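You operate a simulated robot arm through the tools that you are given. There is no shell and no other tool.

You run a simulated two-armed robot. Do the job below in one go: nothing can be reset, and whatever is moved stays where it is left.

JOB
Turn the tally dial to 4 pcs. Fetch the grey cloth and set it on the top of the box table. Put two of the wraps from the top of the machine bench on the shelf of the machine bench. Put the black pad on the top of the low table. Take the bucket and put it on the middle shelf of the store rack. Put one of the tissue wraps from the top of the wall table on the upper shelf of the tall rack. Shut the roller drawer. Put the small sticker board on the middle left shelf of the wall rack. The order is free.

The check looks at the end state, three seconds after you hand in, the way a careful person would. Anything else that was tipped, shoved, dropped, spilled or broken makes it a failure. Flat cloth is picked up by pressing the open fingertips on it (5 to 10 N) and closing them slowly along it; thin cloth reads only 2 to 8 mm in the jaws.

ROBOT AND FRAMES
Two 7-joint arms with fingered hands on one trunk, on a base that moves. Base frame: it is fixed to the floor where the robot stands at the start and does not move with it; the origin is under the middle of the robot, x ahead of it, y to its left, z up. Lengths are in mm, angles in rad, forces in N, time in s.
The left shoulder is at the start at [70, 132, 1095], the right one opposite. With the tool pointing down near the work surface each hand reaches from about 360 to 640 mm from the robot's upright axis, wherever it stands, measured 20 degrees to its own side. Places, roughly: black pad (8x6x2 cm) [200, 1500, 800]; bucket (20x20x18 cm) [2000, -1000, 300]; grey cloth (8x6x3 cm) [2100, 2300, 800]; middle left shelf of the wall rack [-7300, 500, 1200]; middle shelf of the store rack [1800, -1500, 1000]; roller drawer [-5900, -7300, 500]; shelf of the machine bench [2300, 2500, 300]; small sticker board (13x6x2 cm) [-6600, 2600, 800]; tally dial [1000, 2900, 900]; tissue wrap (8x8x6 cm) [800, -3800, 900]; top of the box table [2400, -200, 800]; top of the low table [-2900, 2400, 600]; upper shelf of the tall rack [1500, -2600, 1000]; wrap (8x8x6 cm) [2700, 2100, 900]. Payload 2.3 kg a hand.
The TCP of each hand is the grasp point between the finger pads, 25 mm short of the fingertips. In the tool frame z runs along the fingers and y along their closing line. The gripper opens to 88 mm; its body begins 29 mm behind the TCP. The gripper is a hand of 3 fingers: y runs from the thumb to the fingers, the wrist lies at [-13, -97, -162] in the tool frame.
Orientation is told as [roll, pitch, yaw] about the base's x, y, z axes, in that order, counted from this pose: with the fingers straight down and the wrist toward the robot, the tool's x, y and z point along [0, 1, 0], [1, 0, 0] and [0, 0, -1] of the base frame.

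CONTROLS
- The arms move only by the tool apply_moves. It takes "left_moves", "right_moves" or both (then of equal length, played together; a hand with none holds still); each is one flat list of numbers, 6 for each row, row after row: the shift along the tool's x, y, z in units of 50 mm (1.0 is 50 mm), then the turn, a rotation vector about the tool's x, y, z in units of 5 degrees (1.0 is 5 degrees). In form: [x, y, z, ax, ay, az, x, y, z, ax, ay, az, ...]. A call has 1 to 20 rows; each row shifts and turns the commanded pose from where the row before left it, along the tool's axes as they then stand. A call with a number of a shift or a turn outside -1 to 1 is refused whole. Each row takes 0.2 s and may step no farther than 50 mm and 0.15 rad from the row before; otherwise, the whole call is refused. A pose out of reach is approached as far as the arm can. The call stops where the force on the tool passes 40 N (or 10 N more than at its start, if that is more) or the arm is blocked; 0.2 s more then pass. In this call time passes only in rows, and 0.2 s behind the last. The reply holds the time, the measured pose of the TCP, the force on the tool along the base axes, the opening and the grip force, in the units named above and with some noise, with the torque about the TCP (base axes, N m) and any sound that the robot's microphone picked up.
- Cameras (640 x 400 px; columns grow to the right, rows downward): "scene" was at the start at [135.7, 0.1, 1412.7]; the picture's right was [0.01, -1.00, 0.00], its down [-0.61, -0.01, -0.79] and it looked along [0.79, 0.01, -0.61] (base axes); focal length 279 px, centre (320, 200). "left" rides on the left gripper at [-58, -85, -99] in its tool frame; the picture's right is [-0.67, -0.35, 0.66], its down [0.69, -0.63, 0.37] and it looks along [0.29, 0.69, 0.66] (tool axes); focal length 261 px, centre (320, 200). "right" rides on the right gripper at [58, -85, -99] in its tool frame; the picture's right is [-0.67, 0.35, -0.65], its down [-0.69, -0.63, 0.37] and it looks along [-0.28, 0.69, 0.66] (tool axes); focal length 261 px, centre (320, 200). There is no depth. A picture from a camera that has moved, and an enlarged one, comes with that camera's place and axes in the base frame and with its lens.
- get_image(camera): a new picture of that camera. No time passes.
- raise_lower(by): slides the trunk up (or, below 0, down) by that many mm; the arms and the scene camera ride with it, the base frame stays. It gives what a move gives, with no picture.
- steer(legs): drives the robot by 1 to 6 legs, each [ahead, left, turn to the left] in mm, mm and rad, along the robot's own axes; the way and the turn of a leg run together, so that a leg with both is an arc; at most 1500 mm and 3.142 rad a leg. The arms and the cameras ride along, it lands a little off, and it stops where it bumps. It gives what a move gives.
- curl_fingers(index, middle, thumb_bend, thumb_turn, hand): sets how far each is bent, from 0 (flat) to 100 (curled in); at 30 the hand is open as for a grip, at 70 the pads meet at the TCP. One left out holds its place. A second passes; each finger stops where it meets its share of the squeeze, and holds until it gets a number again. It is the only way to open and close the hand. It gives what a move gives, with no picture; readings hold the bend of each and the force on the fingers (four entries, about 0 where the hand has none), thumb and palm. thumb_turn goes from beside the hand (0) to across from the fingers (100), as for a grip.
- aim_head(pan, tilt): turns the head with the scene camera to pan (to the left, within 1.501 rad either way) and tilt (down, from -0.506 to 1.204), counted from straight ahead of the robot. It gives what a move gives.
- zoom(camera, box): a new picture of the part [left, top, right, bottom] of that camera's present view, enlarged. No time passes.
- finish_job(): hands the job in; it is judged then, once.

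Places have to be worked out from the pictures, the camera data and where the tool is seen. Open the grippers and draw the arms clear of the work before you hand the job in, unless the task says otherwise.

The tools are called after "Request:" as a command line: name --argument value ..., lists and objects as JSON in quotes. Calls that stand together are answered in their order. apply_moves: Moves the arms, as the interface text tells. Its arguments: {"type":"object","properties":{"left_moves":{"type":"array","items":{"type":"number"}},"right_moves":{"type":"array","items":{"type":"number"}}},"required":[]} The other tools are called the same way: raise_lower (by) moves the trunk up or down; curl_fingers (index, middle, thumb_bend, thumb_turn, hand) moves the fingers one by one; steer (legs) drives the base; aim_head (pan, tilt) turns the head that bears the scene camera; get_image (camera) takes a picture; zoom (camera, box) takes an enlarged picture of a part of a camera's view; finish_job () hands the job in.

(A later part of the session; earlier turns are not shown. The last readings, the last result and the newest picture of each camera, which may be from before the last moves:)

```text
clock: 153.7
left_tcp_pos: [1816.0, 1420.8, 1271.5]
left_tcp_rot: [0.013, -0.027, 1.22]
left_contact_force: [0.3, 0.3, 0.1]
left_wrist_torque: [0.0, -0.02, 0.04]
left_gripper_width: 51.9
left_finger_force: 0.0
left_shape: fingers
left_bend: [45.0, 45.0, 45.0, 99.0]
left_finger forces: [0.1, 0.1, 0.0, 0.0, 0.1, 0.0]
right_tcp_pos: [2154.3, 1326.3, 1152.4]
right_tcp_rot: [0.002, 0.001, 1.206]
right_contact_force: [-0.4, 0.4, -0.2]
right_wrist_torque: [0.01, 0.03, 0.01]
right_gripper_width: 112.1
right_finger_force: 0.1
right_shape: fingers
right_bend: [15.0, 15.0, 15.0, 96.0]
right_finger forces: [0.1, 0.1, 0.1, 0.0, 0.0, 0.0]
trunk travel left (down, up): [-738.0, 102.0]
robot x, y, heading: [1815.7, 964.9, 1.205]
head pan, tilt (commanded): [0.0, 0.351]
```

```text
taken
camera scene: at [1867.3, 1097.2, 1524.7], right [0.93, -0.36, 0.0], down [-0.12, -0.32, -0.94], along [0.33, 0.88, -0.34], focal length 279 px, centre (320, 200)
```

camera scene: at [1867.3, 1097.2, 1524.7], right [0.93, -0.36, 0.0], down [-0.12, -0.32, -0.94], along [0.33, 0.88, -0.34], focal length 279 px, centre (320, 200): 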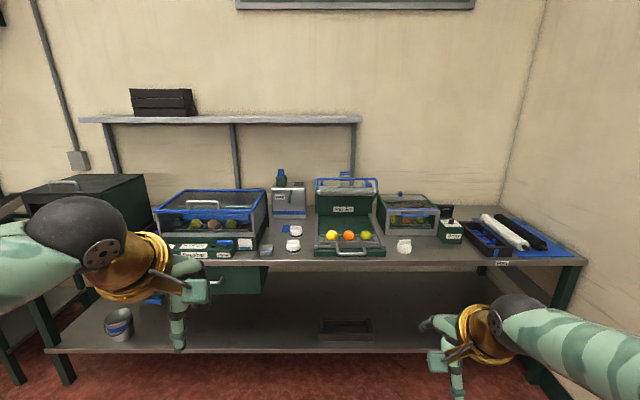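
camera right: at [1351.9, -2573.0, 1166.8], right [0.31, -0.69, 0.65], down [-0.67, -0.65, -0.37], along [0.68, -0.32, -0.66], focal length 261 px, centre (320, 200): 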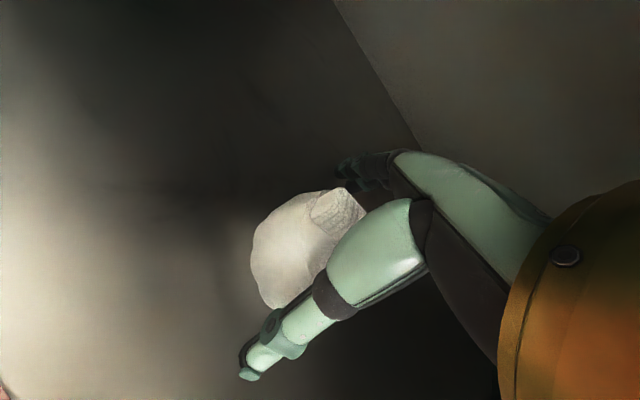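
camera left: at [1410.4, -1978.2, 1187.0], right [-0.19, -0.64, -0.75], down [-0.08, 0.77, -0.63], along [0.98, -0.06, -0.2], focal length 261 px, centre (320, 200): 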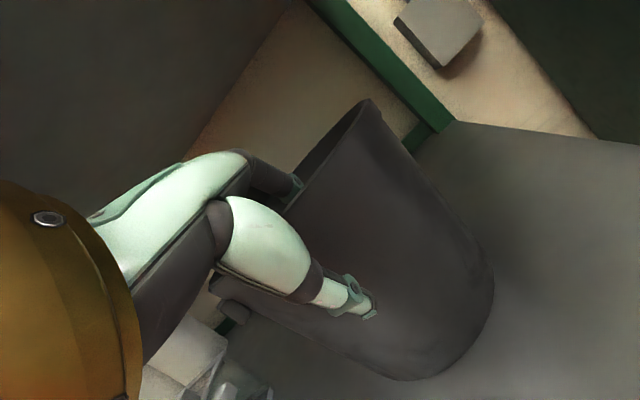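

The machine bench is right ahead: I see white wraps on its top among the machines, and its lower shelf mostly free. I zoom in on the bench top and the shelf.

Request:
zoom --camera "scene" --box '[150, 170, 310, 270]'

Request:
zoom --camera "scene" --box '[270, 170, 430, 270]'

Request:
zoom --camera "scene" --box '[430, 170, 590, 270]'

Request:
zoom --camera "scene" --box '[200, 260, 440, 400]'

```text
4.00 times, centred on (230, 220) of scene
camera zoom: at [1867.3, 1097.2, 1524.7], right [0.93, -0.36, 0.0], down [-0.12, -0.32, -0.94], along [0.33, 0.88, -0.34], focal length 1118 px, centre (680, 120)
```

zoom: 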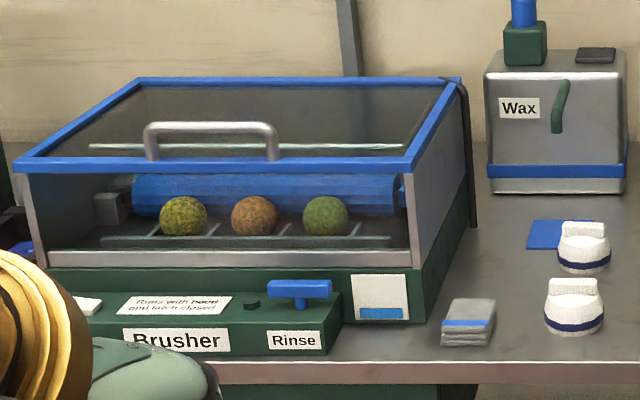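

```text
4.00 times, centred on (350, 220) of scene
camera zoom: at [1867.3, 1097.2, 1524.7], right [0.93, -0.36, 0.0], down [-0.12, -0.32, -0.94], along [0.33, 0.88, -0.34], focal length 1118 px, centre (200, 120)
```

zoom: 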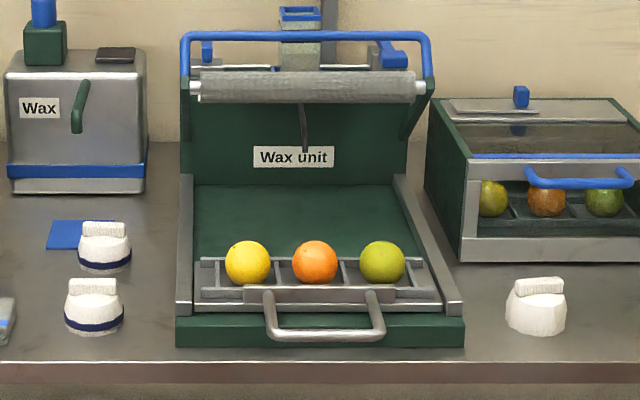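

```text
4.00 times, centred on (510, 220) of scene
camera zoom: at [1867.3, 1097.2, 1524.7], right [0.93, -0.36, 0.0], down [-0.12, -0.32, -0.94], along [0.33, 0.88, -0.34], focal length 1118 px, centre (-440, 120)
```

zoom: 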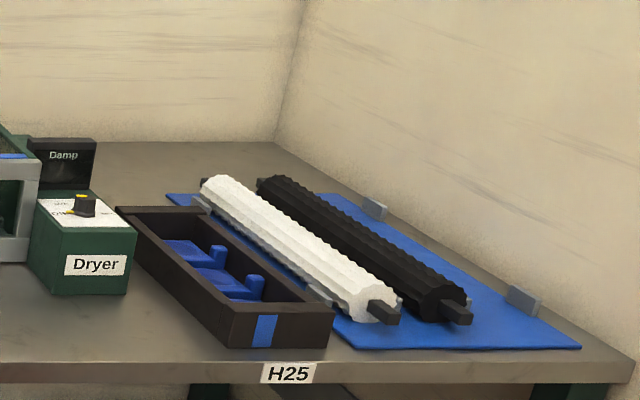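

```text
2.67 times, centred on (320, 330) of scene
camera zoom: at [1867.3, 1097.2, 1524.7], right [0.93, -0.36, 0.0], down [-0.12, -0.32, -0.94], along [0.33, 0.88, -0.34], focal length 745 px, centre (320, -147)
```

zoom: 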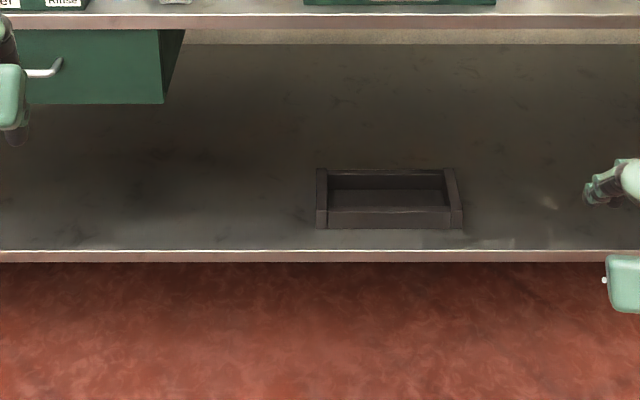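

The grey cloth is the small folded stack beside the Brusher. There are three knotted white wraps — two with navy bands, one plain at the right (about [2625,2019]). I drive closer to see whether there are other wraps hidden behind.

Request:
steer --legs '[[560, 0, 0]]'

Request:
aim_head --pan 0.0 --tilt 0.55

Request:
get_image --camera "scene"

Request:
aim_head --pan -0.7 --tilt 0.5

Request:
get_image --camera "scene"

Request:
aim_head --pan 0.7 --tilt 0.4

Request:
get_image --camera "scene"

```text
clock: 156.9
left_tcp_pos: [2015.3, 1940.9, 1272.8]
left_tcp_rot: [0.011, -0.028, 1.217]
left_contact_force: [0.9, 0.8, 0.0]
left_wrist_torque: [-0.01, 0.0, 0.0]
left_gripper_width: 52.1
left_finger_force: 0.0
left_shape: fingers
left_bend: [45.0, 45.0, 45.0, 99.0]
left_finger forces: [0.0, 0.0, 0.1, 0.0, 0.0, 0.0]
right_tcp_pos: [2353.8, 1843.6, 1152.4]
right_tcp_rot: [0.004, -0.001, 1.203]
right_contact_force: [0.6, -0.2, -0.7]
right_wrist_torque: [0.02, -0.02, 0.02]
right_gripper_width: 112.0
right_finger_force: 0.2
right_shape: fingers
right_bend: [15.0, 15.0, 15.0, 96.0]
right_finger forces: [0.0, 0.0, 0.0, 0.0, 0.0, 0.0]
trunk travel left (down, up): [-738.0, 102.0]
robot x, y, heading: [2020.2, 1487.2, 1.203]
head pan, tilt (commanded): [0.0, 0.351]
```

```text
clock: 157.6
left_tcp_pos: [2015.9, 1941.7, 1271.7]
left_tcp_rot: [0.011, -0.029, 1.217]
left_contact_force: [-0.7, 0.1, -0.2]
left_wrist_torque: [0.01, -0.06, -0.03]
left_gripper_width: 52.1
left_finger_force: 0.2
left_shape: fingers
left_bend: [45.0, 45.0, 45.0, 99.0]
left_finger forces: [0.1, 0.0, 0.1, 0.0, 0.0, 0.0]
right_tcp_pos: [2355.1, 1846.1, 1152.2]
right_tcp_rot: [0.004, 0.001, 1.202]
right_contact_force: [-0.5, 0.8, 0.3]
right_wrist_torque: [0.0, -0.02, 0.0]
right_gripper_width: 112.1
right_finger_force: 0.1
right_shape: fingers
right_bend: [15.0, 15.0, 15.0, 96.0]
right_finger forces: [0.1, 0.1, 0.0, 0.1, 0.0, 0.0]
trunk travel left (down, up): [-738.0, 102.0]
robot x, y, heading: [2016.5, 1487.9, 1.202]
head pan, tilt (commanded): [0.0, 0.55]
```

```text
taken
camera scene: at [2065.6, 1615.7, 1506.5], right [0.93, -0.36, 0.0], down [-0.19, -0.49, -0.85], along [0.31, 0.8, -0.52], focal length 279 px, centre (320, 200)
```

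scene: 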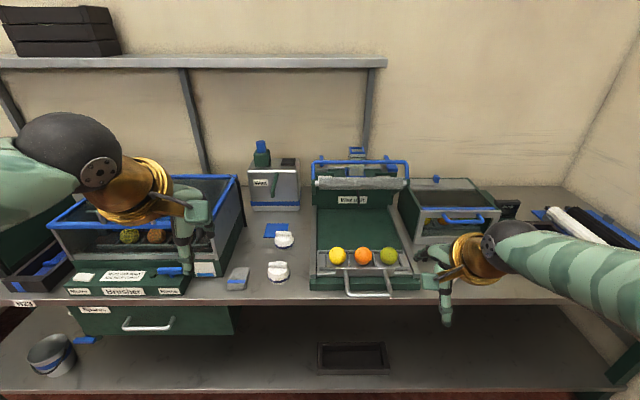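

```text
clock: 158.7
left_tcp_pos: [2015.6, 1942.0, 1272.0]
left_tcp_rot: [0.011, -0.028, 1.216]
left_contact_force: [0.0, 0.4, 0.5]
left_wrist_torque: [0.01, 0.0, 0.02]
left_gripper_width: 52.2
left_finger_force: 0.0
left_shape: fingers
left_bend: [45.0, 45.0, 45.0, 99.0]
left_finger forces: [0.1, 0.1, 0.1, 0.0, 0.0, 0.0]
right_tcp_pos: [2354.6, 1846.9, 1151.8]
right_tcp_rot: [0.006, 0.001, 1.203]
right_contact_force: [0.1, -0.3, 1.3]
right_wrist_torque: [-0.01, 0.03, 0.02]
right_gripper_width: 112.2
right_finger_force: 0.0
right_shape: fingers
right_bend: [15.0, 15.0, 15.0, 96.0]
right_finger forces: [0.0, 0.0, 0.0, 0.1, 0.1, 0.1]
trunk travel left (down, up): [-738.0, 102.0]
robot x, y, heading: [2014.6, 1487.9, 1.203]
head pan, tilt (commanded): [-0.7, 0.499]
```

```text
taken
camera scene: at [2112.9, 1575.8, 1511.1], right [0.48, -0.87, 0.0], down [-0.42, -0.23, -0.88], along [0.77, 0.43, -0.48], focal length 279 px, centre (320, 200)
```

scene: 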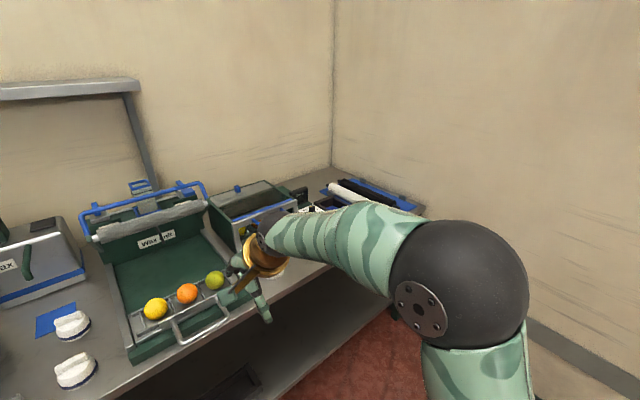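

```text
clock: 160.2
left_tcp_pos: [2017.0, 1942.2, 1272.4]
left_tcp_rot: [0.01, -0.028, 1.217]
left_contact_force: [0.0, -0.5, 0.5]
left_wrist_torque: [0.0, -0.03, -0.03]
left_gripper_width: 52.3
left_finger_force: 0.1
left_shape: fingers
left_bend: [45.0, 45.0, 45.0, 99.0]
left_finger forces: [0.0, 0.0, 0.0, 0.0, 0.0, 0.0]
right_tcp_pos: [2354.1, 1845.9, 1152.1]
right_tcp_rot: [0.004, 0.001, 1.205]
right_contact_force: [-0.4, -0.3, -0.2]
right_wrist_torque: [0.01, -0.04, -0.01]
right_gripper_width: 112.3
right_finger_force: 0.0
right_shape: fingers
right_bend: [15.0, 15.0, 15.0, 96.0]
right_finger forces: [0.0, 0.0, 0.0, 0.1, 0.0, 0.0]
trunk travel left (down, up): [-738.0, 102.0]
robot x, y, heading: [2017.6, 1485.4, 1.207]
head pan, tilt (commanded): [0.7, 0.4]
```

```text
taken
camera scene: at [2003.1, 1619.3, 1520.2], right [0.95, 0.33, 0.0], down [0.13, -0.37, -0.92], along [-0.3, 0.87, -0.39], focal length 279 px, centre (320, 200)
```

scene: 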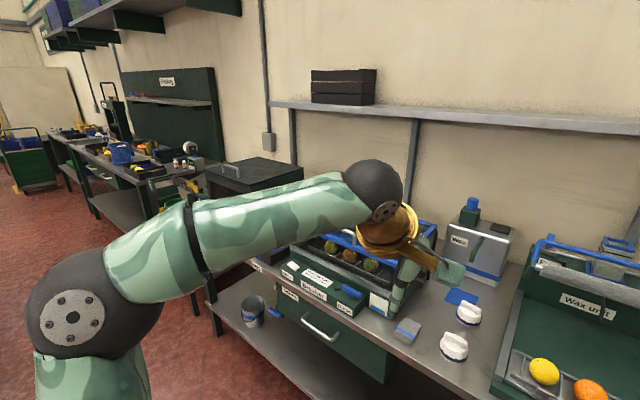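

I see only three wraps so far: two with navy bands by the grey cloth and the plain one at the right, partly hidden by my hand. I strafe right to look at the bench's right part without the arm in the way.

Request:
steer --legs '[[0, -560, 0]]'

Request:
aim_head --pan 0.15 --tilt 0.55

Request:
get_image --camera "scene"

Request:
zoom --camera "scene" --box '[220, 150, 420, 275]'

```text
clock: 163.4
left_tcp_pos: [2535.0, 1743.5, 1271.0]
left_tcp_rot: [0.01, -0.027, 1.219]
left_contact_force: [0.5, -0.1, 0.3]
left_wrist_torque: [-0.01, -0.03, 0.02]
left_gripper_width: 52.4
left_finger_force: 0.1
left_shape: fingers
left_bend: [45.0, 45.0, 45.0, 99.0]
left_finger forces: [0.0, 0.1, 0.1, 0.1, 0.0, 0.0]
right_tcp_pos: [2874.2, 1648.0, 1151.2]
right_tcp_rot: [0.002, -0.001, 1.205]
right_contact_force: [-0.3, 0.1, 0.6]
right_wrist_torque: [0.03, 0.01, 0.0]
right_gripper_width: 112.1
right_finger_force: 0.1
right_shape: fingers
right_bend: [15.0, 15.0, 15.0, 96.0]
right_finger forces: [0.1, 0.1, 0.1, 0.1, 0.0, 0.0]
trunk travel left (down, up): [-738.0, 102.0]
robot x, y, heading: [2537.6, 1283.8, 1.21]
head pan, tilt (commanded): [0.7, 0.4]
```

```text
clock: 164.4
left_tcp_pos: [2536.4, 1743.3, 1271.8]
left_tcp_rot: [0.01, -0.026, 1.218]
left_contact_force: [0.0, -0.1, 0.7]
left_wrist_torque: [0.02, -0.02, 0.02]
left_gripper_width: 51.9
left_finger_force: 0.1
left_shape: fingers
left_bend: [45.0, 45.0, 45.0, 99.0]
left_finger forces: [0.0, 0.1, 0.0, 0.0, 0.0, 0.1]
right_tcp_pos: [2874.4, 1648.4, 1152.5]
right_tcp_rot: [0.003, -0.001, 1.207]
right_contact_force: [-0.1, 0.1, 0.0]
right_wrist_torque: [0.02, -0.01, 0.0]
right_gripper_width: 112.1
right_finger_force: 0.0
right_shape: fingers
right_bend: [15.0, 15.0, 15.0, 96.0]
right_finger forces: [0.0, 0.1, 0.0, 0.0, 0.0, 0.0]
trunk travel left (down, up): [-738.0, 102.0]
robot x, y, heading: [2537.1, 1284.2, 1.206]
head pan, tilt (commanded): [0.15, 0.55]
```

```text
taken
camera scene: at [2573.1, 1420.1, 1506.5], right [0.98, -0.21, 0.0], down [-0.11, -0.51, -0.85], along [0.18, 0.83, -0.52], focal length 279 px, centre (320, 200)
```

scene: 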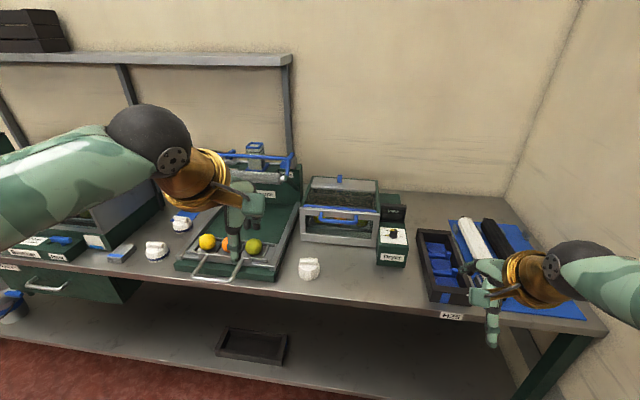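

```text
3.20 times, centred on (320, 212) of scene
camera zoom: at [2573.1, 1420.1, 1506.5], right [0.98, -0.21, 0.0], down [-0.11, -0.51, -0.85], along [0.18, 0.83, -0.52], focal length 894 px, centre (320, 160)
```

zoom: 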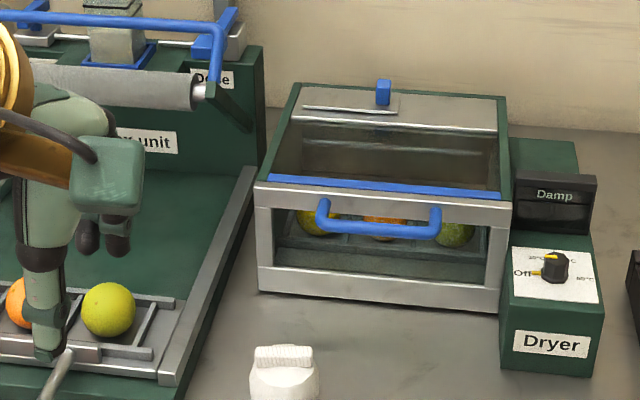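

The plain wrap is at about [2676,2061], matching the given place. I need to be sure which others count as wraps, so I raise the trunk and look over the whole bench for further plain ones.

Request:
raise_lower --by 100

Request:
aim_head --pan 0.75 --tilt 0.45

Request:
get_image --camera "scene"

Request:
zoom --camera "scene" --box '[250, 120, 450, 245]'

Request:
aim_head --pan -0.25 --tilt 0.6

Request:
get_image --camera "scene"

```text
clock: 165.7
left_tcp_pos: [2536.6, 1743.9, 1373.0]
left_tcp_rot: [0.012, -0.028, 1.218]
left_contact_force: [0.3, 0.2, -1.0]
left_wrist_torque: [0.01, 0.0, -0.02]
left_gripper_width: 52.1
left_finger_force: 0.0
left_shape: fingers
left_bend: [45.0, 45.0, 45.0, 99.0]
left_finger forces: [0.1, 0.0, 0.0, 0.0, 0.0, 0.1]
right_tcp_pos: [2873.7, 1647.1, 1251.6]
right_tcp_rot: [0.005, 0.0, 1.207]
right_contact_force: [0.4, -0.3, 0.3]
right_wrist_torque: [0.02, -0.02, 0.02]
right_gripper_width: 112.1
right_finger_force: 0.1
right_shape: fingers
right_bend: [15.0, 15.0, 15.0, 96.0]
right_finger forces: [0.0, 0.1, 0.0, 0.0, 0.0, 0.0]
trunk travel left (down, up): [-838.0, 2.0]
robot x, y, heading: [2538.7, 1285.2, 1.202]
head pan, tilt (commanded): [0.15, 0.55]
```

```text
clock: 166.7
left_tcp_pos: [2536.5, 1742.9, 1372.4]
left_tcp_rot: [0.012, -0.03, 1.219]
left_contact_force: [0.0, 0.1, -0.3]
left_wrist_torque: [0.01, 0.01, 0.01]
left_gripper_width: 52.3
left_finger_force: 0.1
left_shape: fingers
left_bend: [45.0, 45.0, 45.0, 99.0]
left_finger forces: [0.1, 0.0, 0.1, 0.0, 0.1, 0.0]
right_tcp_pos: [2875.0, 1648.3, 1252.8]
right_tcp_rot: [0.003, 0.0, 1.207]
right_contact_force: [0.2, -0.6, 0.1]
right_wrist_torque: [-0.02, 0.03, -0.01]
right_gripper_width: 112.0
right_finger_force: 0.0
right_shape: fingers
right_bend: [15.0, 15.0, 15.0, 96.0]
right_finger forces: [0.1, 0.0, 0.1, 0.0, 0.0, 0.0]
trunk travel left (down, up): [-838.0, 2.0]
robot x, y, heading: [2534.2, 1285.7, 1.205]
head pan, tilt (commanded): [0.75, 0.45]
```

```text
taken
camera scene: at [2519.7, 1417.5, 1615.5], right [0.93, 0.38, 0.0], down [0.16, -0.4, -0.9], along [-0.34, 0.83, -0.44], focal length 279 px, centre (320, 200)
```

scene: 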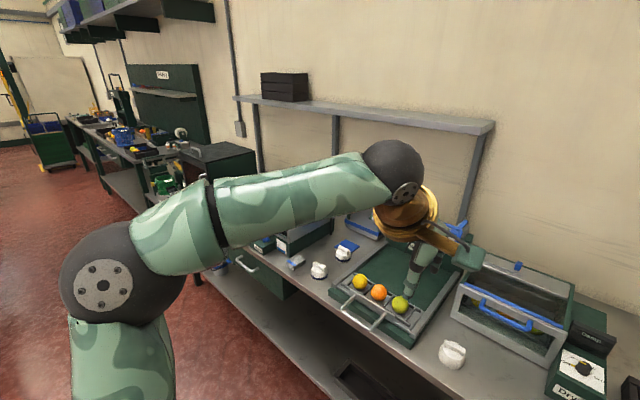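

```text
3.20 times, centred on (350, 182) of scene
camera zoom: at [2519.7, 1417.5, 1615.5], right [0.93, 0.38, 0.0], down [0.16, -0.4, -0.9], along [-0.34, 0.83, -0.44], focal length 894 px, centre (224, 256)
```

zoom: 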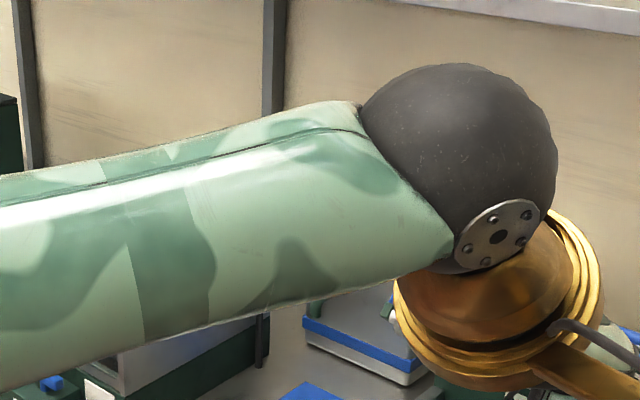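

```text
clock: 168.0
left_tcp_pos: [2534.8, 1743.7, 1371.1]
left_tcp_rot: [0.012, -0.028, 1.217]
left_contact_force: [0.8, -0.1, -0.3]
left_wrist_torque: [0.01, -0.01, -0.02]
left_gripper_width: 51.9
left_finger_force: 0.1
left_shape: fingers
left_bend: [45.0, 45.0, 45.0, 99.0]
left_finger forces: [0.1, 0.0, 0.1, 0.0, 0.0, 0.1]
right_tcp_pos: [2874.8, 1647.9, 1251.3]
right_tcp_rot: [0.004, 0.0, 1.206]
right_contact_force: [-0.1, 0.0, 0.0]
right_wrist_torque: [0.01, -0.03, 0.0]
right_gripper_width: 112.4
right_finger_force: 0.1
right_shape: fingers
right_bend: [15.0, 15.0, 15.0, 96.0]
right_finger forces: [0.2, 0.1, 0.1, 0.0, 0.0, 0.0]
trunk travel left (down, up): [-838.0, 2.0]
robot x, y, heading: [2538.3, 1284.9, 1.207]
head pan, tilt (commanded): [-0.25, 0.6]
```

```text
taken
camera scene: at [2604.9, 1404.7, 1602.0], right [0.82, -0.58, 0.0], down [-0.33, -0.46, -0.83], along [0.47, 0.67, -0.57], focal length 279 px, centre (320, 200)
```

scene: 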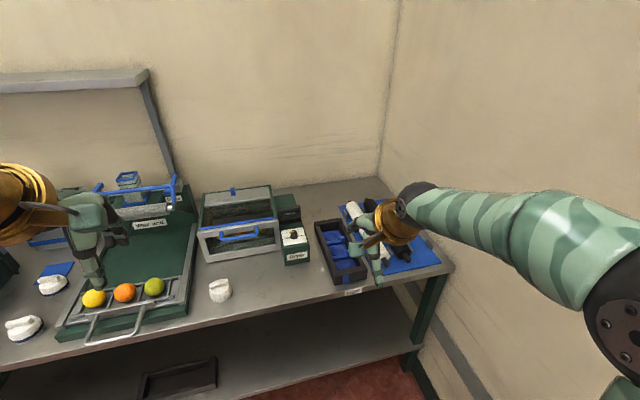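

The plain wrap stands free near the bench's front edge. I zoom in on it and on the banded ones to compare their looks.

Request:
zoom --camera "scene" --box '[180, 250, 280, 315]'

Request:
zoom --camera "scene" --box '[0, 240, 120, 350]'

```text
6.15 times, centred on (230, 282) of scene
camera zoom: at [2604.9, 1404.7, 1602.0], right [0.82, -0.58, 0.0], down [-0.33, -0.46, -0.83], along [0.47, 0.67, -0.57], focal length 1720 px, centre (874, -308)
```

zoom: 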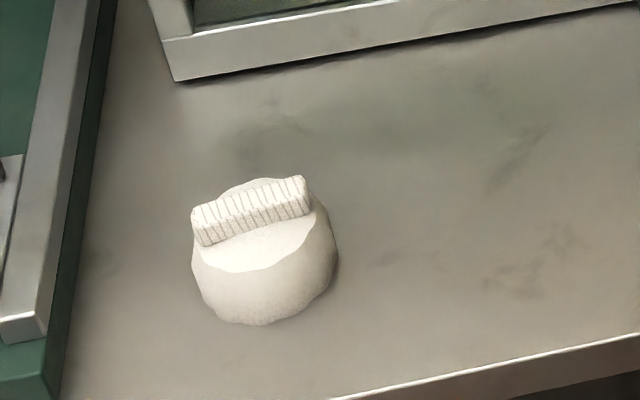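

```text
3.64 times, centred on (60, 295) of scene
camera zoom: at [2604.9, 1404.7, 1602.0], right [0.82, -0.58, 0.0], down [-0.33, -0.46, -0.83], along [0.47, 0.67, -0.57], focal length 1016 px, centre (1266, -146)
```

zoom: 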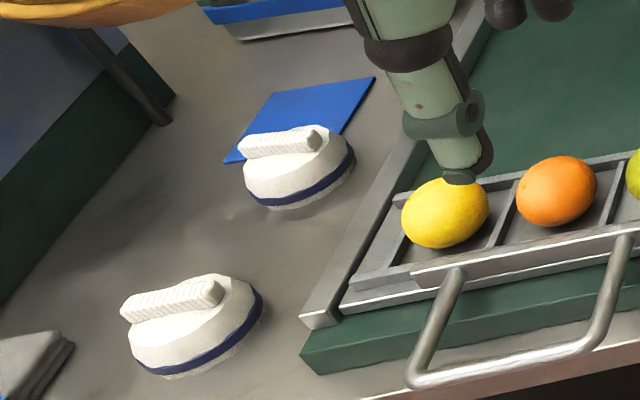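

All three have the same knotted shape, the two left ones with a navy band. I take the plain one first with the left hand (it lies 147 mm to my left): I spread the left fingers, raise the right hand out of the way and drive in 240 mm.

Request:
apply_moves --left_moves '[0, 0, 0, 0.32, 0, 0.14, 0, 0, 0, 0, 0, 0]' --right_moves '[0, 0, -1, 0, 0, 0, 0, 0, -1, 0, 0, 0]'

Request:
curl_fingers --hand "left" --index 15 --middle 15 --thumb_bend 15 --thumb_turn 100

Request:
steer --legs '[[240, 0, 0]]'

Request:
raise_lower --by -300

Request:
aim_head --pan 0.2 --tilt 0.75

Request:
get_image --camera "scene"

Request:
get_image --camera "left"

```text
clock: 168.6
left_tcp_pos: [2536.1, 1743.3, 1372.4]
left_tcp_rot: [0.012, -0.002, 1.207]
left_contact_force: [0.1, 0.3, 0.2]
left_wrist_torque: [0.0, 0.04, -0.03]
left_gripper_width: 52.1
left_finger_force: 0.0
left_shape: fingers
left_bend: [45.0, 45.0, 45.0, 99.0]
left_finger forces: [0.0, 0.0, 0.1, 0.1, 0.1, 0.0]
right_tcp_pos: [2873.8, 1646.3, 1352.6]
right_tcp_rot: [0.003, 0.0, 1.207]
right_contact_force: [0.7, -0.4, -0.8]
right_wrist_torque: [-0.01, 0.0, -0.01]
right_gripper_width: 112.2
right_finger_force: 0.1
right_shape: fingers
right_bend: [15.0, 15.0, 15.0, 96.0]
right_finger forces: [0.0, 0.0, 0.0, 0.0, 0.1, 0.0]
trunk travel left (down, up): [-838.0, 2.0]
robot x, y, heading: [2531.4, 1285.4, 1.205]
head pan, tilt (commanded): [-0.25, 0.6]
```

```text
clock: 169.6
left_tcp_pos: [2535.9, 1743.4, 1371.1]
left_tcp_rot: [0.01, 0.0, 1.206]
left_contact_force: [-0.9, -0.2, 0.3]
left_wrist_torque: [0.0, -0.02, 0.01]
left_gripper_width: 112.2
left_finger_force: 0.0
left_shape: fingers
left_bend: [15.0, 15.0, 15.0, 96.0]
left_finger forces: [0.1, 0.0, 0.0, 0.1, 0.0, 0.1]
right_tcp_pos: [2875.8, 1647.4, 1352.4]
right_tcp_rot: [0.004, 0.001, 1.207]
right_contact_force: [0.3, -0.1, 1.0]
right_wrist_torque: [-0.03, 0.01, -0.01]
right_gripper_width: 112.2
right_finger_force: 0.1
right_shape: fingers
right_bend: [15.0, 15.0, 15.0, 96.0]
right_finger forces: [0.0, 0.1, 0.1, 0.0, 0.0, 0.1]
trunk travel left (down, up): [-838.0, 2.0]
robot x, y, heading: [2537.5, 1284.4, 1.205]
head pan, tilt (commanded): [-0.25, 0.6]
```

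```text
clock: 171.4
left_tcp_pos: [2617.7, 1963.1, 1374.3]
left_tcp_rot: [0.01, -0.005, 1.211]
left_contact_force: [-0.3, -0.1, -0.6]
left_wrist_torque: [0.02, -0.02, 0.01]
left_gripper_width: 112.3
left_finger_force: 0.2
left_shape: fingers
left_bend: [15.0, 15.0, 15.0, 96.0]
left_finger forces: [0.0, 0.0, 0.1, 0.0, 0.0, 0.0]
right_tcp_pos: [2957.5, 1870.6, 1352.6]
right_tcp_rot: [0.003, -0.004, 1.21]
right_contact_force: [0.4, 0.3, 0.2]
right_wrist_torque: [-0.01, 0.02, 0.0]
right_gripper_width: 112.1
right_finger_force: 0.1
right_shape: fingers
right_bend: [15.0, 15.0, 15.0, 96.0]
right_finger forces: [0.1, 0.0, 0.0, 0.1, 0.0, 0.1]
trunk travel left (down, up): [-838.0, 2.0]
robot x, y, heading: [2624.7, 1508.3, 1.212]
head pan, tilt (commanded): [-0.25, 0.6]
```

```text
clock: 174.4
left_tcp_pos: [2620.4, 1967.3, 1070.8]
left_tcp_rot: [0.011, 0.0, 1.209]
left_contact_force: [0.3, 0.3, 0.0]
left_wrist_torque: [-0.01, 0.02, -0.01]
left_gripper_width: 112.3
left_finger_force: 0.1
left_shape: fingers
left_bend: [15.0, 15.0, 15.0, 96.0]
left_finger forces: [0.1, 0.0, 0.0, 0.0, 0.0, 0.0]
right_tcp_pos: [2960.0, 1874.2, 1050.7]
right_tcp_rot: [0.004, 0.002, 1.21]
right_contact_force: [0.0, -0.4, 0.2]
right_wrist_torque: [-0.01, 0.01, 0.0]
right_gripper_width: 112.4
right_finger_force: 0.0
right_shape: fingers
right_bend: [15.0, 15.0, 15.0, 96.0]
right_finger forces: [0.0, 0.0, 0.0, 0.0, 0.1, 0.1]
trunk travel left (down, up): [-538.0, 302.0]
robot x, y, heading: [2621.5, 1512.8, 1.212]
head pan, tilt (commanded): [-0.25, 0.6]
```

```text
clock: 175.3
left_tcp_pos: [2619.9, 1968.7, 1072.0]
left_tcp_rot: [0.011, -0.002, 1.209]
left_contact_force: [0.2, -0.2, 0.2]
left_wrist_torque: [-0.01, 0.0, -0.01]
left_gripper_width: 112.1
left_finger_force: 0.2
left_shape: fingers
left_bend: [15.0, 15.0, 15.0, 96.0]
left_finger forces: [0.1, 0.1, 0.0, 0.1, 0.0, 0.0]
right_tcp_pos: [2958.8, 1874.4, 1051.9]
right_tcp_rot: [0.003, 0.002, 1.21]
right_contact_force: [0.2, -0.3, 0.1]
right_wrist_torque: [0.04, -0.02, 0.01]
right_gripper_width: 112.3
right_finger_force: 0.1
right_shape: fingers
right_bend: [15.0, 15.0, 15.0, 96.0]
right_finger forces: [0.1, 0.1, 0.0, 0.0, 0.0, 0.0]
trunk travel left (down, up): [-538.0, 302.0]
robot x, y, heading: [2621.0, 1509.1, 1.211]
head pan, tilt (commanded): [0.201, 0.75]
```

```text
taken
camera scene: at [2652.7, 1639.8, 1289.1], right [0.99, -0.16, 0.0], down [-0.11, -0.67, -0.73], along [0.12, 0.72, -0.68], focal length 279 px, centre (320, 200)
```

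scene: 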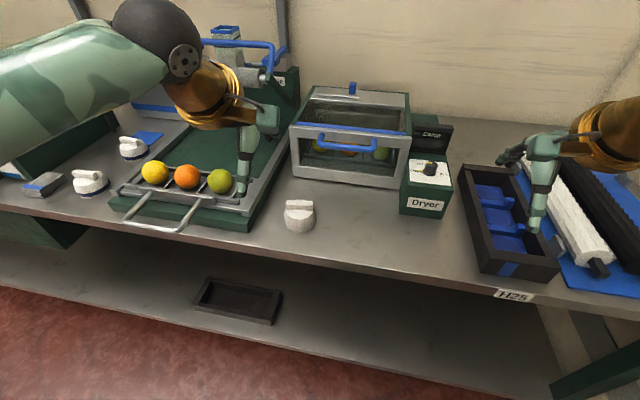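

```text
taken
camera left: at [2643.9, 1866.6, 1170.5], right [0.5, -0.56, -0.66], down [-0.87, -0.35, -0.36], along [-0.03, 0.75, -0.66], focal length 261 px, centre (320, 200)
```

left: 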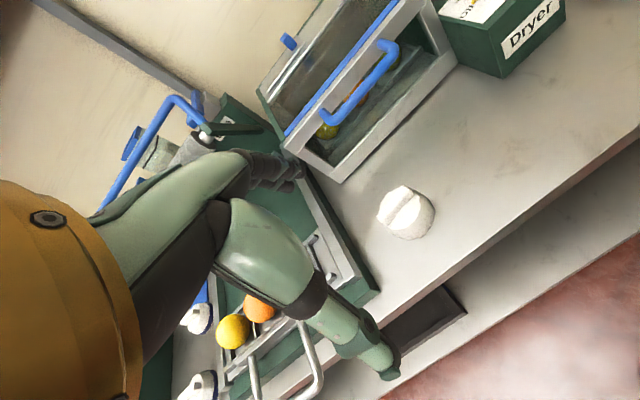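

I triangulate the wrap from both cameras; to be precise I zoom on it in each view.

Request:
zoom --camera "scene" --box '[240, 170, 360, 245]'

Request:
zoom --camera "left" --box '[340, 160, 480, 260]'

```text
5.33 times, centred on (300, 208) of scene
camera zoom: at [2652.7, 1639.8, 1289.1], right [0.99, -0.16, 0.0], down [-0.11, -0.67, -0.73], along [0.12, 0.72, -0.68], focal length 1490 px, centre (427, 160)
```

zoom: 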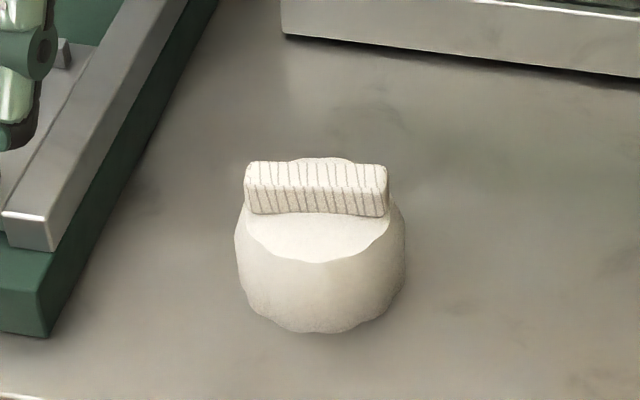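

```text
4.00 times, centred on (410, 210) of left
camera zoom: at [2643.9, 1866.6, 1170.5], right [0.5, -0.56, -0.66], down [-0.87, -0.35, -0.36], along [-0.03, 0.75, -0.66], focal length 1043 px, centre (-40, 160)
```

zoom: 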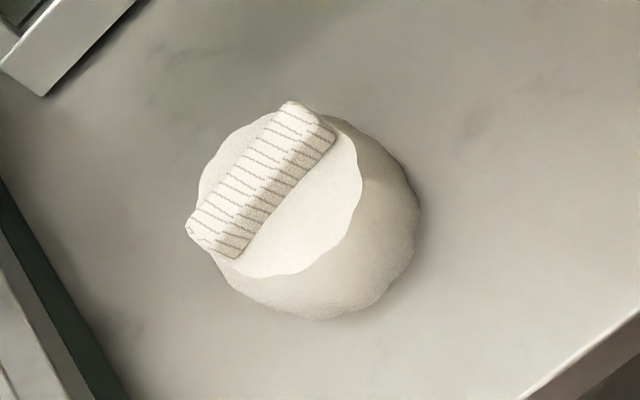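

Precise triangulation gives the wrap's centre at [2677,2062], bar top z≈888, bench top z≈828. I raise the right hand 200 mm (it hangs over the H25 tray), bring the left hand over the wrap, and lower the trunk.

Request:
apply_moves --left_moves '[-0.133, 0.72, 0, 0, 0, 0, -0.133, 0.72, 0, 0, 0, 0, -0.133, 0.72, 0, 0, 0, 0, 0, 0, 0, 0, 0, 0]' --right_moves '[0, 0, -1, 0, 0, 0, 0, 0, -1, 0, 0, 0, 0, 0, -1, 0, 0, 0, 0, 0, -1, 0, 0, 0]'

Request:
raise_lower --by -130

Request:
get_image --camera "left"

Request:
get_image --camera "scene"

```text
clock: 176.3
left_tcp_pos: [2675.9, 2053.1, 1066.8]
left_tcp_rot: [0.013, -0.001, 1.211]
left_contact_force: [0.9, 0.6, -0.6]
left_wrist_torque: [-0.02, -0.03, -0.01]
left_gripper_width: 112.3
left_finger_force: 0.1
left_shape: fingers
left_bend: [15.0, 15.0, 15.0, 96.0]
left_finger forces: [0.1, 0.0, 0.1, 0.0, 0.0, 0.0]
left hand out of reach, approached as far as the arm can: row 3
right_tcp_pos: [2939.6, 1832.3, 1184.1]
right_tcp_rot: [0.003, 0.0, 1.211]
right_contact_force: [0.4, 0.3, -0.2]
right_wrist_torque: [-0.02, -0.02, 0.0]
right_gripper_width: 112.5
right_finger_force: 0.0
right_shape: fingers
right_bend: [15.0, 15.0, 15.0, 96.0]
right_finger forces: [0.1, 0.1, 0.0, 0.0, 0.1, 0.0]
right hand out of reach, approached as far as the arm can: row 2, 3, 4
trunk travel left (down, up): [-538.0, 302.0]
robot x, y, heading: [2622.9, 1511.4, 1.212]
head pan, tilt (commanded): [0.201, 0.75]
```

```text
clock: 177.8
left_tcp_pos: [2675.0, 2054.0, 938.3]
left_tcp_rot: [0.01, -0.003, 1.21]
left_contact_force: [0.1, 0.5, -0.7]
left_wrist_torque: [0.0, 0.02, -0.01]
left_gripper_width: 112.5
left_finger_force: 0.0
left_shape: fingers
left_bend: [15.0, 15.0, 15.0, 96.0]
left_finger forces: [0.0, 0.0, 0.1, 0.0, 0.0, 0.0]
right_tcp_pos: [2941.0, 1835.7, 1054.6]
right_tcp_rot: [0.003, 0.001, 1.21]
right_contact_force: [0.0, -0.1, 0.1]
right_wrist_torque: [-0.04, 0.03, 0.05]
right_gripper_width: 112.7
right_finger_force: 0.0
right_shape: fingers
right_bend: [15.0, 15.0, 15.0, 96.0]
right_finger forces: [0.0, 0.1, 0.0, 0.0, 0.0, 0.1]
trunk travel left (down, up): [-408.0, 432.0]
robot x, y, heading: [2617.6, 1509.8, 1.21]
head pan, tilt (commanded): [0.201, 0.75]
```

```text
taken
camera left: at [2700.3, 1951.8, 1035.9], right [0.5, -0.56, -0.66], down [-0.87, -0.35, -0.36], along [-0.03, 0.75, -0.66], focal length 261 px, centre (320, 200)
```

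left: 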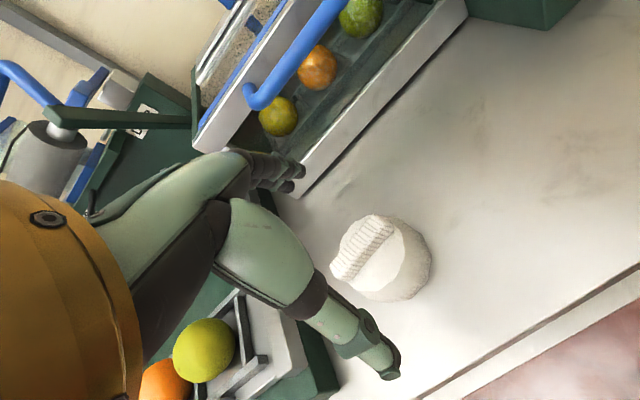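

```text
taken
camera scene: at [2652.6, 1639.7, 1159.1], right [0.99, -0.16, 0.0], down [-0.11, -0.67, -0.73], along [0.12, 0.72, -0.68], focal length 279 px, centre (320, 200)
```

scene: 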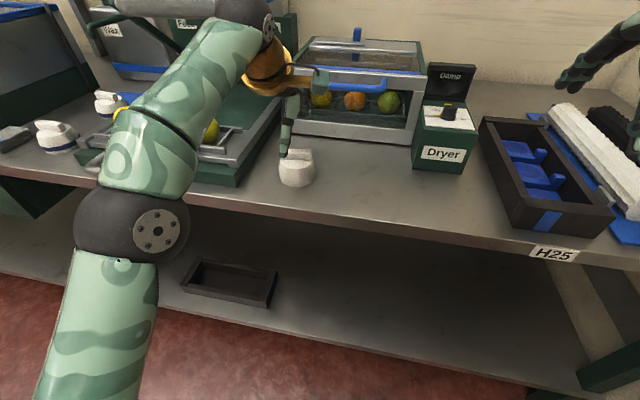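

The left hand is over the wrap within about 8 mm, with 165 mm to the dryer behind. I lower the trunk 50 mm and check the fingers around it.

Request:
raise_lower --by -50

Request:
get_image --camera "left"

Request:
zoom --camera "scene" --box '[60, 40, 380, 240]'

```text
clock: 178.8
left_tcp_pos: [2676.9, 2053.3, 887.3]
left_tcp_rot: [0.01, -0.003, 1.211]
left_contact_force: [0.1, 0.4, -0.1]
left_wrist_torque: [0.0, -0.02, 0.0]
left_gripper_width: 112.6
left_finger_force: 0.1
left_shape: fingers
left_bend: [15.0, 15.0, 15.0, 96.0]
left_finger forces: [0.0, 0.0, 0.1, 0.0, 0.0, 0.0]
right_tcp_pos: [2940.8, 1834.9, 1004.7]
right_tcp_rot: [0.004, -0.001, 1.209]
right_contact_force: [-0.2, -0.6, 0.6]
right_wrist_torque: [-0.02, 0.0, -0.04]
right_gripper_width: 112.5
right_finger_force: 0.0
right_shape: fingers
right_bend: [15.0, 15.0, 15.0, 96.0]
right_finger forces: [0.0, 0.0, 0.1, 0.0, 0.0, 0.1]
trunk travel left (down, up): [-358.0, 482.0]
robot x, y, heading: [2619.5, 1508.9, 1.213]
head pan, tilt (commanded): [0.201, 0.75]
```

```text
taken
camera left: at [2700.2, 1951.8, 985.9], right [0.5, -0.56, -0.66], down [-0.87, -0.35, -0.36], along [-0.03, 0.75, -0.66], focal length 261 px, centre (320, 200)
```

left: 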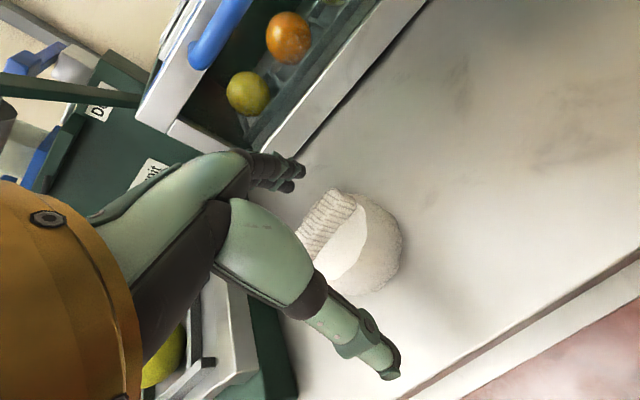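

```text
2.00 times, centred on (220, 140) of scene
camera zoom: at [2652.6, 1639.6, 1109.1], right [0.99, -0.16, 0.0], down [-0.11, -0.67, -0.73], along [0.12, 0.72, -0.68], focal length 559 px, centre (520, 320)
```

zoom: 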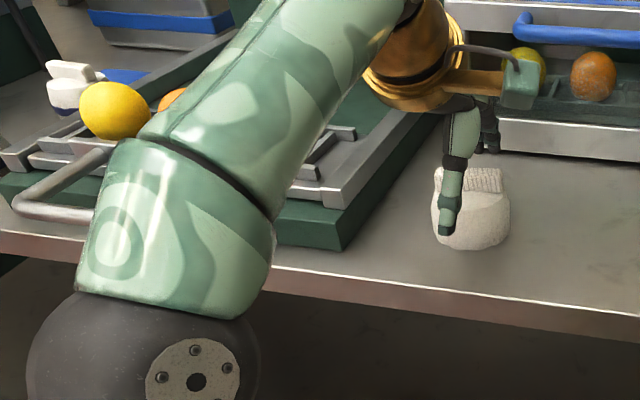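

The geometry agrees with the estimates. I lower 18 mm more and close the fingers in two stages.

Request:
raise_lower --by -18

Request:
curl_fingers --hand "left" --index 32 --middle 32 --thumb_bend 32 --thumb_turn 100

Request:
get_image --camera "left"

```text
clock: 179.4
left_tcp_pos: [2677.6, 2054.0, 870.1]
left_tcp_rot: [0.012, -0.002, 1.211]
left_contact_force: [0.3, -0.2, -0.2]
left_wrist_torque: [0.03, -0.01, -0.01]
left_gripper_width: 112.2
left_finger_force: 0.0
left_shape: fingers
left_bend: [15.0, 15.0, 15.0, 96.0]
left_finger forces: [0.0, 0.0, 0.1, 0.0, 0.0, 0.0]
right_tcp_pos: [2942.0, 1834.7, 986.4]
right_tcp_rot: [0.002, 0.0, 1.213]
right_contact_force: [-0.4, -1.1, 0.2]
right_wrist_torque: [-0.01, 0.0, -0.02]
right_gripper_width: 112.4
right_finger_force: 0.1
right_shape: fingers
right_bend: [15.0, 15.0, 15.0, 96.0]
right_finger forces: [0.0, 0.1, 0.1, 0.0, 0.0, 0.1]
trunk travel left (down, up): [-340.0, 500.0]
robot x, y, heading: [2621.4, 1510.8, 1.207]
head pan, tilt (commanded): [0.201, 0.75]
```

```text
clock: 180.4
left_tcp_pos: [2676.6, 2053.7, 870.4]
left_tcp_rot: [0.011, -0.002, 1.209]
left_contact_force: [0.0, 0.8, -0.3]
left_wrist_torque: [0.0, 0.01, 0.03]
left_gripper_width: 81.5
left_finger_force: 0.1
left_shape: fingers
left_bend: [32.0, 32.0, 32.0, 98.0]
left_finger forces: [0.0, 0.0, 0.1, 0.0, 0.0, 0.0]
right_tcp_pos: [2941.4, 1835.1, 985.5]
right_tcp_rot: [0.004, 0.001, 1.21]
right_contact_force: [0.0, 0.2, 0.3]
right_wrist_torque: [0.04, 0.01, 0.03]
right_gripper_width: 112.7
right_finger_force: 0.0
right_shape: fingers
right_bend: [15.0, 15.0, 15.0, 96.0]
right_finger forces: [0.0, 0.0, 0.0, 0.0, 0.0, 0.0]
trunk travel left (down, up): [-340.0, 500.0]
robot x, y, heading: [2621.4, 1509.9, 1.212]
head pan, tilt (commanded): [0.201, 0.75]
```

```text
taken
camera left: at [2700.3, 1951.9, 967.8], right [0.5, -0.56, -0.66], down [-0.87, -0.35, -0.36], along [-0.03, 0.75, -0.66], focal length 261 px, centre (320, 200)
```

left: 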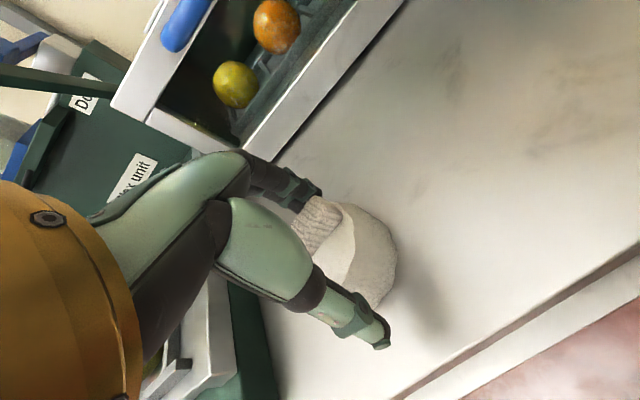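

No contact yet at width 81. I close further.

Request:
curl_fingers --hand "left" --index 39 --middle 39 --thumb_bend 39

Request:
get_image --camera "left"

```text
clock: 181.4
left_tcp_pos: [2676.6, 2053.5, 869.1]
left_tcp_rot: [0.011, -0.002, 1.211]
left_contact_force: [-0.2, 1.0, -0.4]
left_wrist_torque: [0.0, 0.01, -0.02]
left_gripper_width: 66.9
left_finger_force: 0.3
left_shape: fingers
left_bend: [39.0, 38.0, 38.0, 98.0]
left_finger forces: [0.0, 0.3, 0.1, 0.0, 0.3, 0.0]
right_tcp_pos: [2940.7, 1835.1, 985.9]
right_tcp_rot: [0.004, 0.0, 1.21]
right_contact_force: [-0.3, -1.0, 0.0]
right_wrist_torque: [-0.04, 0.01, -0.03]
right_gripper_width: 112.4
right_finger_force: 0.1
right_shape: fingers
right_bend: [15.0, 15.0, 15.0, 96.0]
right_finger forces: [0.0, 0.0, 0.0, 0.1, 0.0, 0.0]
trunk travel left (down, up): [-340.0, 500.0]
robot x, y, heading: [2625.2, 1510.9, 1.205]
head pan, tilt (commanded): [0.201, 0.75]
```

```text
taken
camera left: at [2700.3, 1951.9, 967.8], right [0.5, -0.56, -0.66], down [-0.87, -0.35, -0.36], along [-0.03, 0.75, -0.66], focal length 261 px, centre (320, 200)
```

left: 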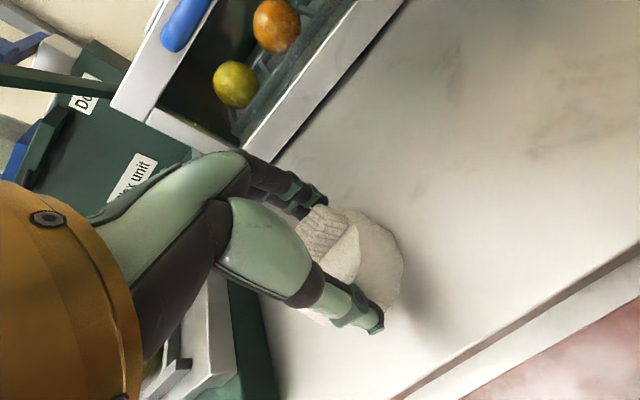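

Contact is light and the wrap shifted a bit, so the hand is off its centre. I check from the scene camera.

Request:
zoom --camera "scene" --box '[220, 60, 380, 160]'

Request:
zoom --camera "left" --box '[240, 140, 440, 350]'

```text
4.00 times, centred on (300, 110) of scene
camera zoom: at [2652.7, 1639.8, 1091.1], right [0.99, -0.16, 0.0], down [-0.11, -0.67, -0.73], along [0.12, 0.72, -0.68], focal length 1118 px, centre (400, 560)
```

zoom: 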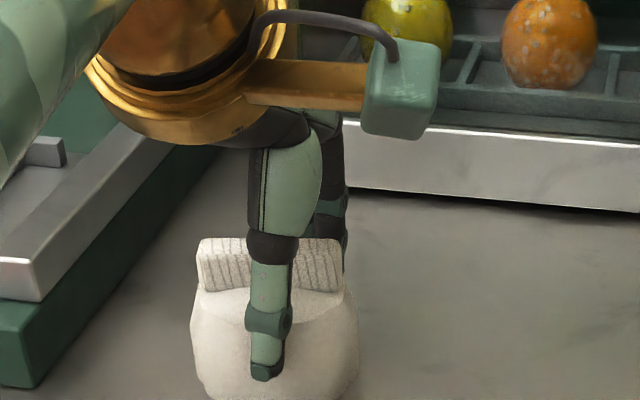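

```text
1.90 times, centred on (340, 245) of left
camera zoom: at [2700.3, 1951.9, 967.8], right [0.5, -0.56, -0.66], down [-0.87, -0.35, -0.36], along [-0.03, 0.75, -0.66], focal length 496 px, centre (282, 114)
```

zoom: 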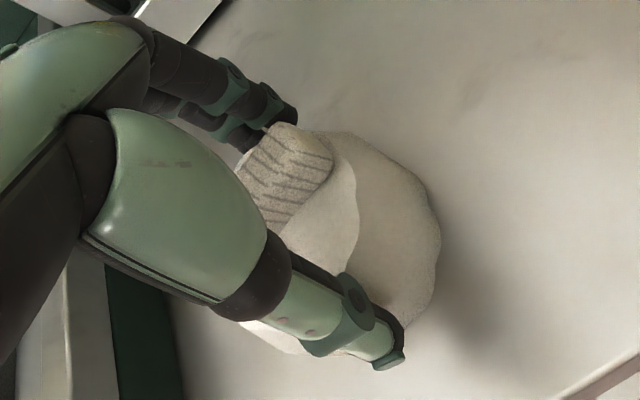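

The hand is centred sideways but a bit high on the dome. I open a little, lower 8 mm, and close again.

Request:
curl_fingers --hand "left" --index 22 --middle 22 --thumb_bend 22

Request:
apply_moves --left_moves '[0, 0, 0.18, 0, 0, 0]'

Request:
curl_fingers --hand "left" --index 36 --middle 36 --thumb_bend 36 --thumb_turn 100

Request:
get_image --camera "left"

```text
clock: 182.4
left_tcp_pos: [2675.5, 2054.3, 869.4]
left_tcp_rot: [0.01, -0.002, 1.209]
left_contact_force: [-0.2, -0.4, 0.9]
left_wrist_torque: [0.01, -0.01, 0.01]
left_gripper_width: 99.3
left_finger_force: 0.1
left_shape: fingers
left_bend: [22.0, 22.0, 22.0, 97.0]
left_finger forces: [0.0, 0.0, 0.1, 0.0, 0.0, 0.0]
right_tcp_pos: [2941.2, 1833.9, 984.9]
right_tcp_rot: [0.005, 0.0, 1.21]
right_contact_force: [-0.5, -0.1, 0.4]
right_wrist_torque: [0.01, 0.01, -0.05]
right_gripper_width: 112.4
right_finger_force: 0.1
right_shape: fingers
right_bend: [15.0, 15.0, 15.0, 96.0]
right_finger forces: [0.0, 0.0, 0.1, 0.1, 0.0, 0.0]
trunk travel left (down, up): [-340.0, 500.0]
robot x, y, heading: [2621.5, 1513.5, 1.211]
head pan, tilt (commanded): [0.201, 0.75]
```

```text
clock: 182.8
left_tcp_pos: [2676.1, 2053.7, 860.1]
left_tcp_rot: [0.01, -0.001, 1.209]
left_contact_force: [-0.2, -0.2, 0.7]
left_wrist_torque: [-0.03, -0.03, 0.01]
left_gripper_width: 99.6
left_finger_force: 0.1
left_shape: fingers
left_bend: [22.0, 22.0, 22.0, 97.0]
left_finger forces: [0.1, 0.0, 0.0, 0.0, 0.1, 0.1]
right_tcp_pos: [2940.8, 1834.3, 986.5]
right_tcp_rot: [0.004, 0.0, 1.211]
right_contact_force: [-0.5, 0.1, 1.0]
right_wrist_torque: [0.01, 0.01, -0.03]
right_gripper_width: 112.3
right_finger_force: 0.0
right_shape: fingers
right_bend: [15.0, 15.0, 15.0, 96.0]
right_finger forces: [0.0, 0.0, 0.1, 0.0, 0.1, 0.1]
trunk travel left (down, up): [-340.0, 500.0]
robot x, y, heading: [2624.1, 1511.7, 1.213]
head pan, tilt (commanded): [0.201, 0.75]
```

```text
clock: 183.8
left_tcp_pos: [2676.3, 2053.6, 860.6]
left_tcp_rot: [0.01, -0.002, 1.209]
left_contact_force: [-0.5, -0.3, -0.2]
left_wrist_torque: [-0.01, 0.01, 0.0]
left_gripper_width: 73.0
left_finger_force: 0.6
left_shape: fingers
left_bend: [36.0, 36.0, 36.0, 98.0]
left_finger forces: [0.1, 0.0, 0.0, 0.0, 0.2, 0.0]
right_tcp_pos: [2941.9, 1834.3, 986.8]
right_tcp_rot: [0.004, -0.001, 1.212]
right_contact_force: [-0.4, -0.3, 0.1]
right_wrist_torque: [-0.02, 0.0, 0.0]
right_gripper_width: 112.4
right_finger_force: 0.2
right_shape: fingers
right_bend: [15.0, 15.0, 15.0, 96.0]
right_finger forces: [0.0, 0.0, 0.0, 0.1, 0.0, 0.1]
trunk travel left (down, up): [-340.0, 500.0]
robot x, y, heading: [2622.3, 1511.0, 1.219]
head pan, tilt (commanded): [0.201, 0.75]
```

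```text
taken
camera left: at [2700.2, 1951.7, 959.0], right [0.5, -0.56, -0.66], down [-0.87, -0.35, -0.36], along [-0.03, 0.75, -0.66], focal length 261 px, centre (320, 200)
```

left: 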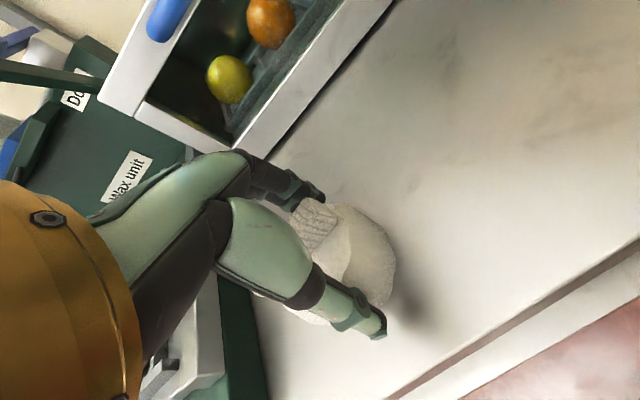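

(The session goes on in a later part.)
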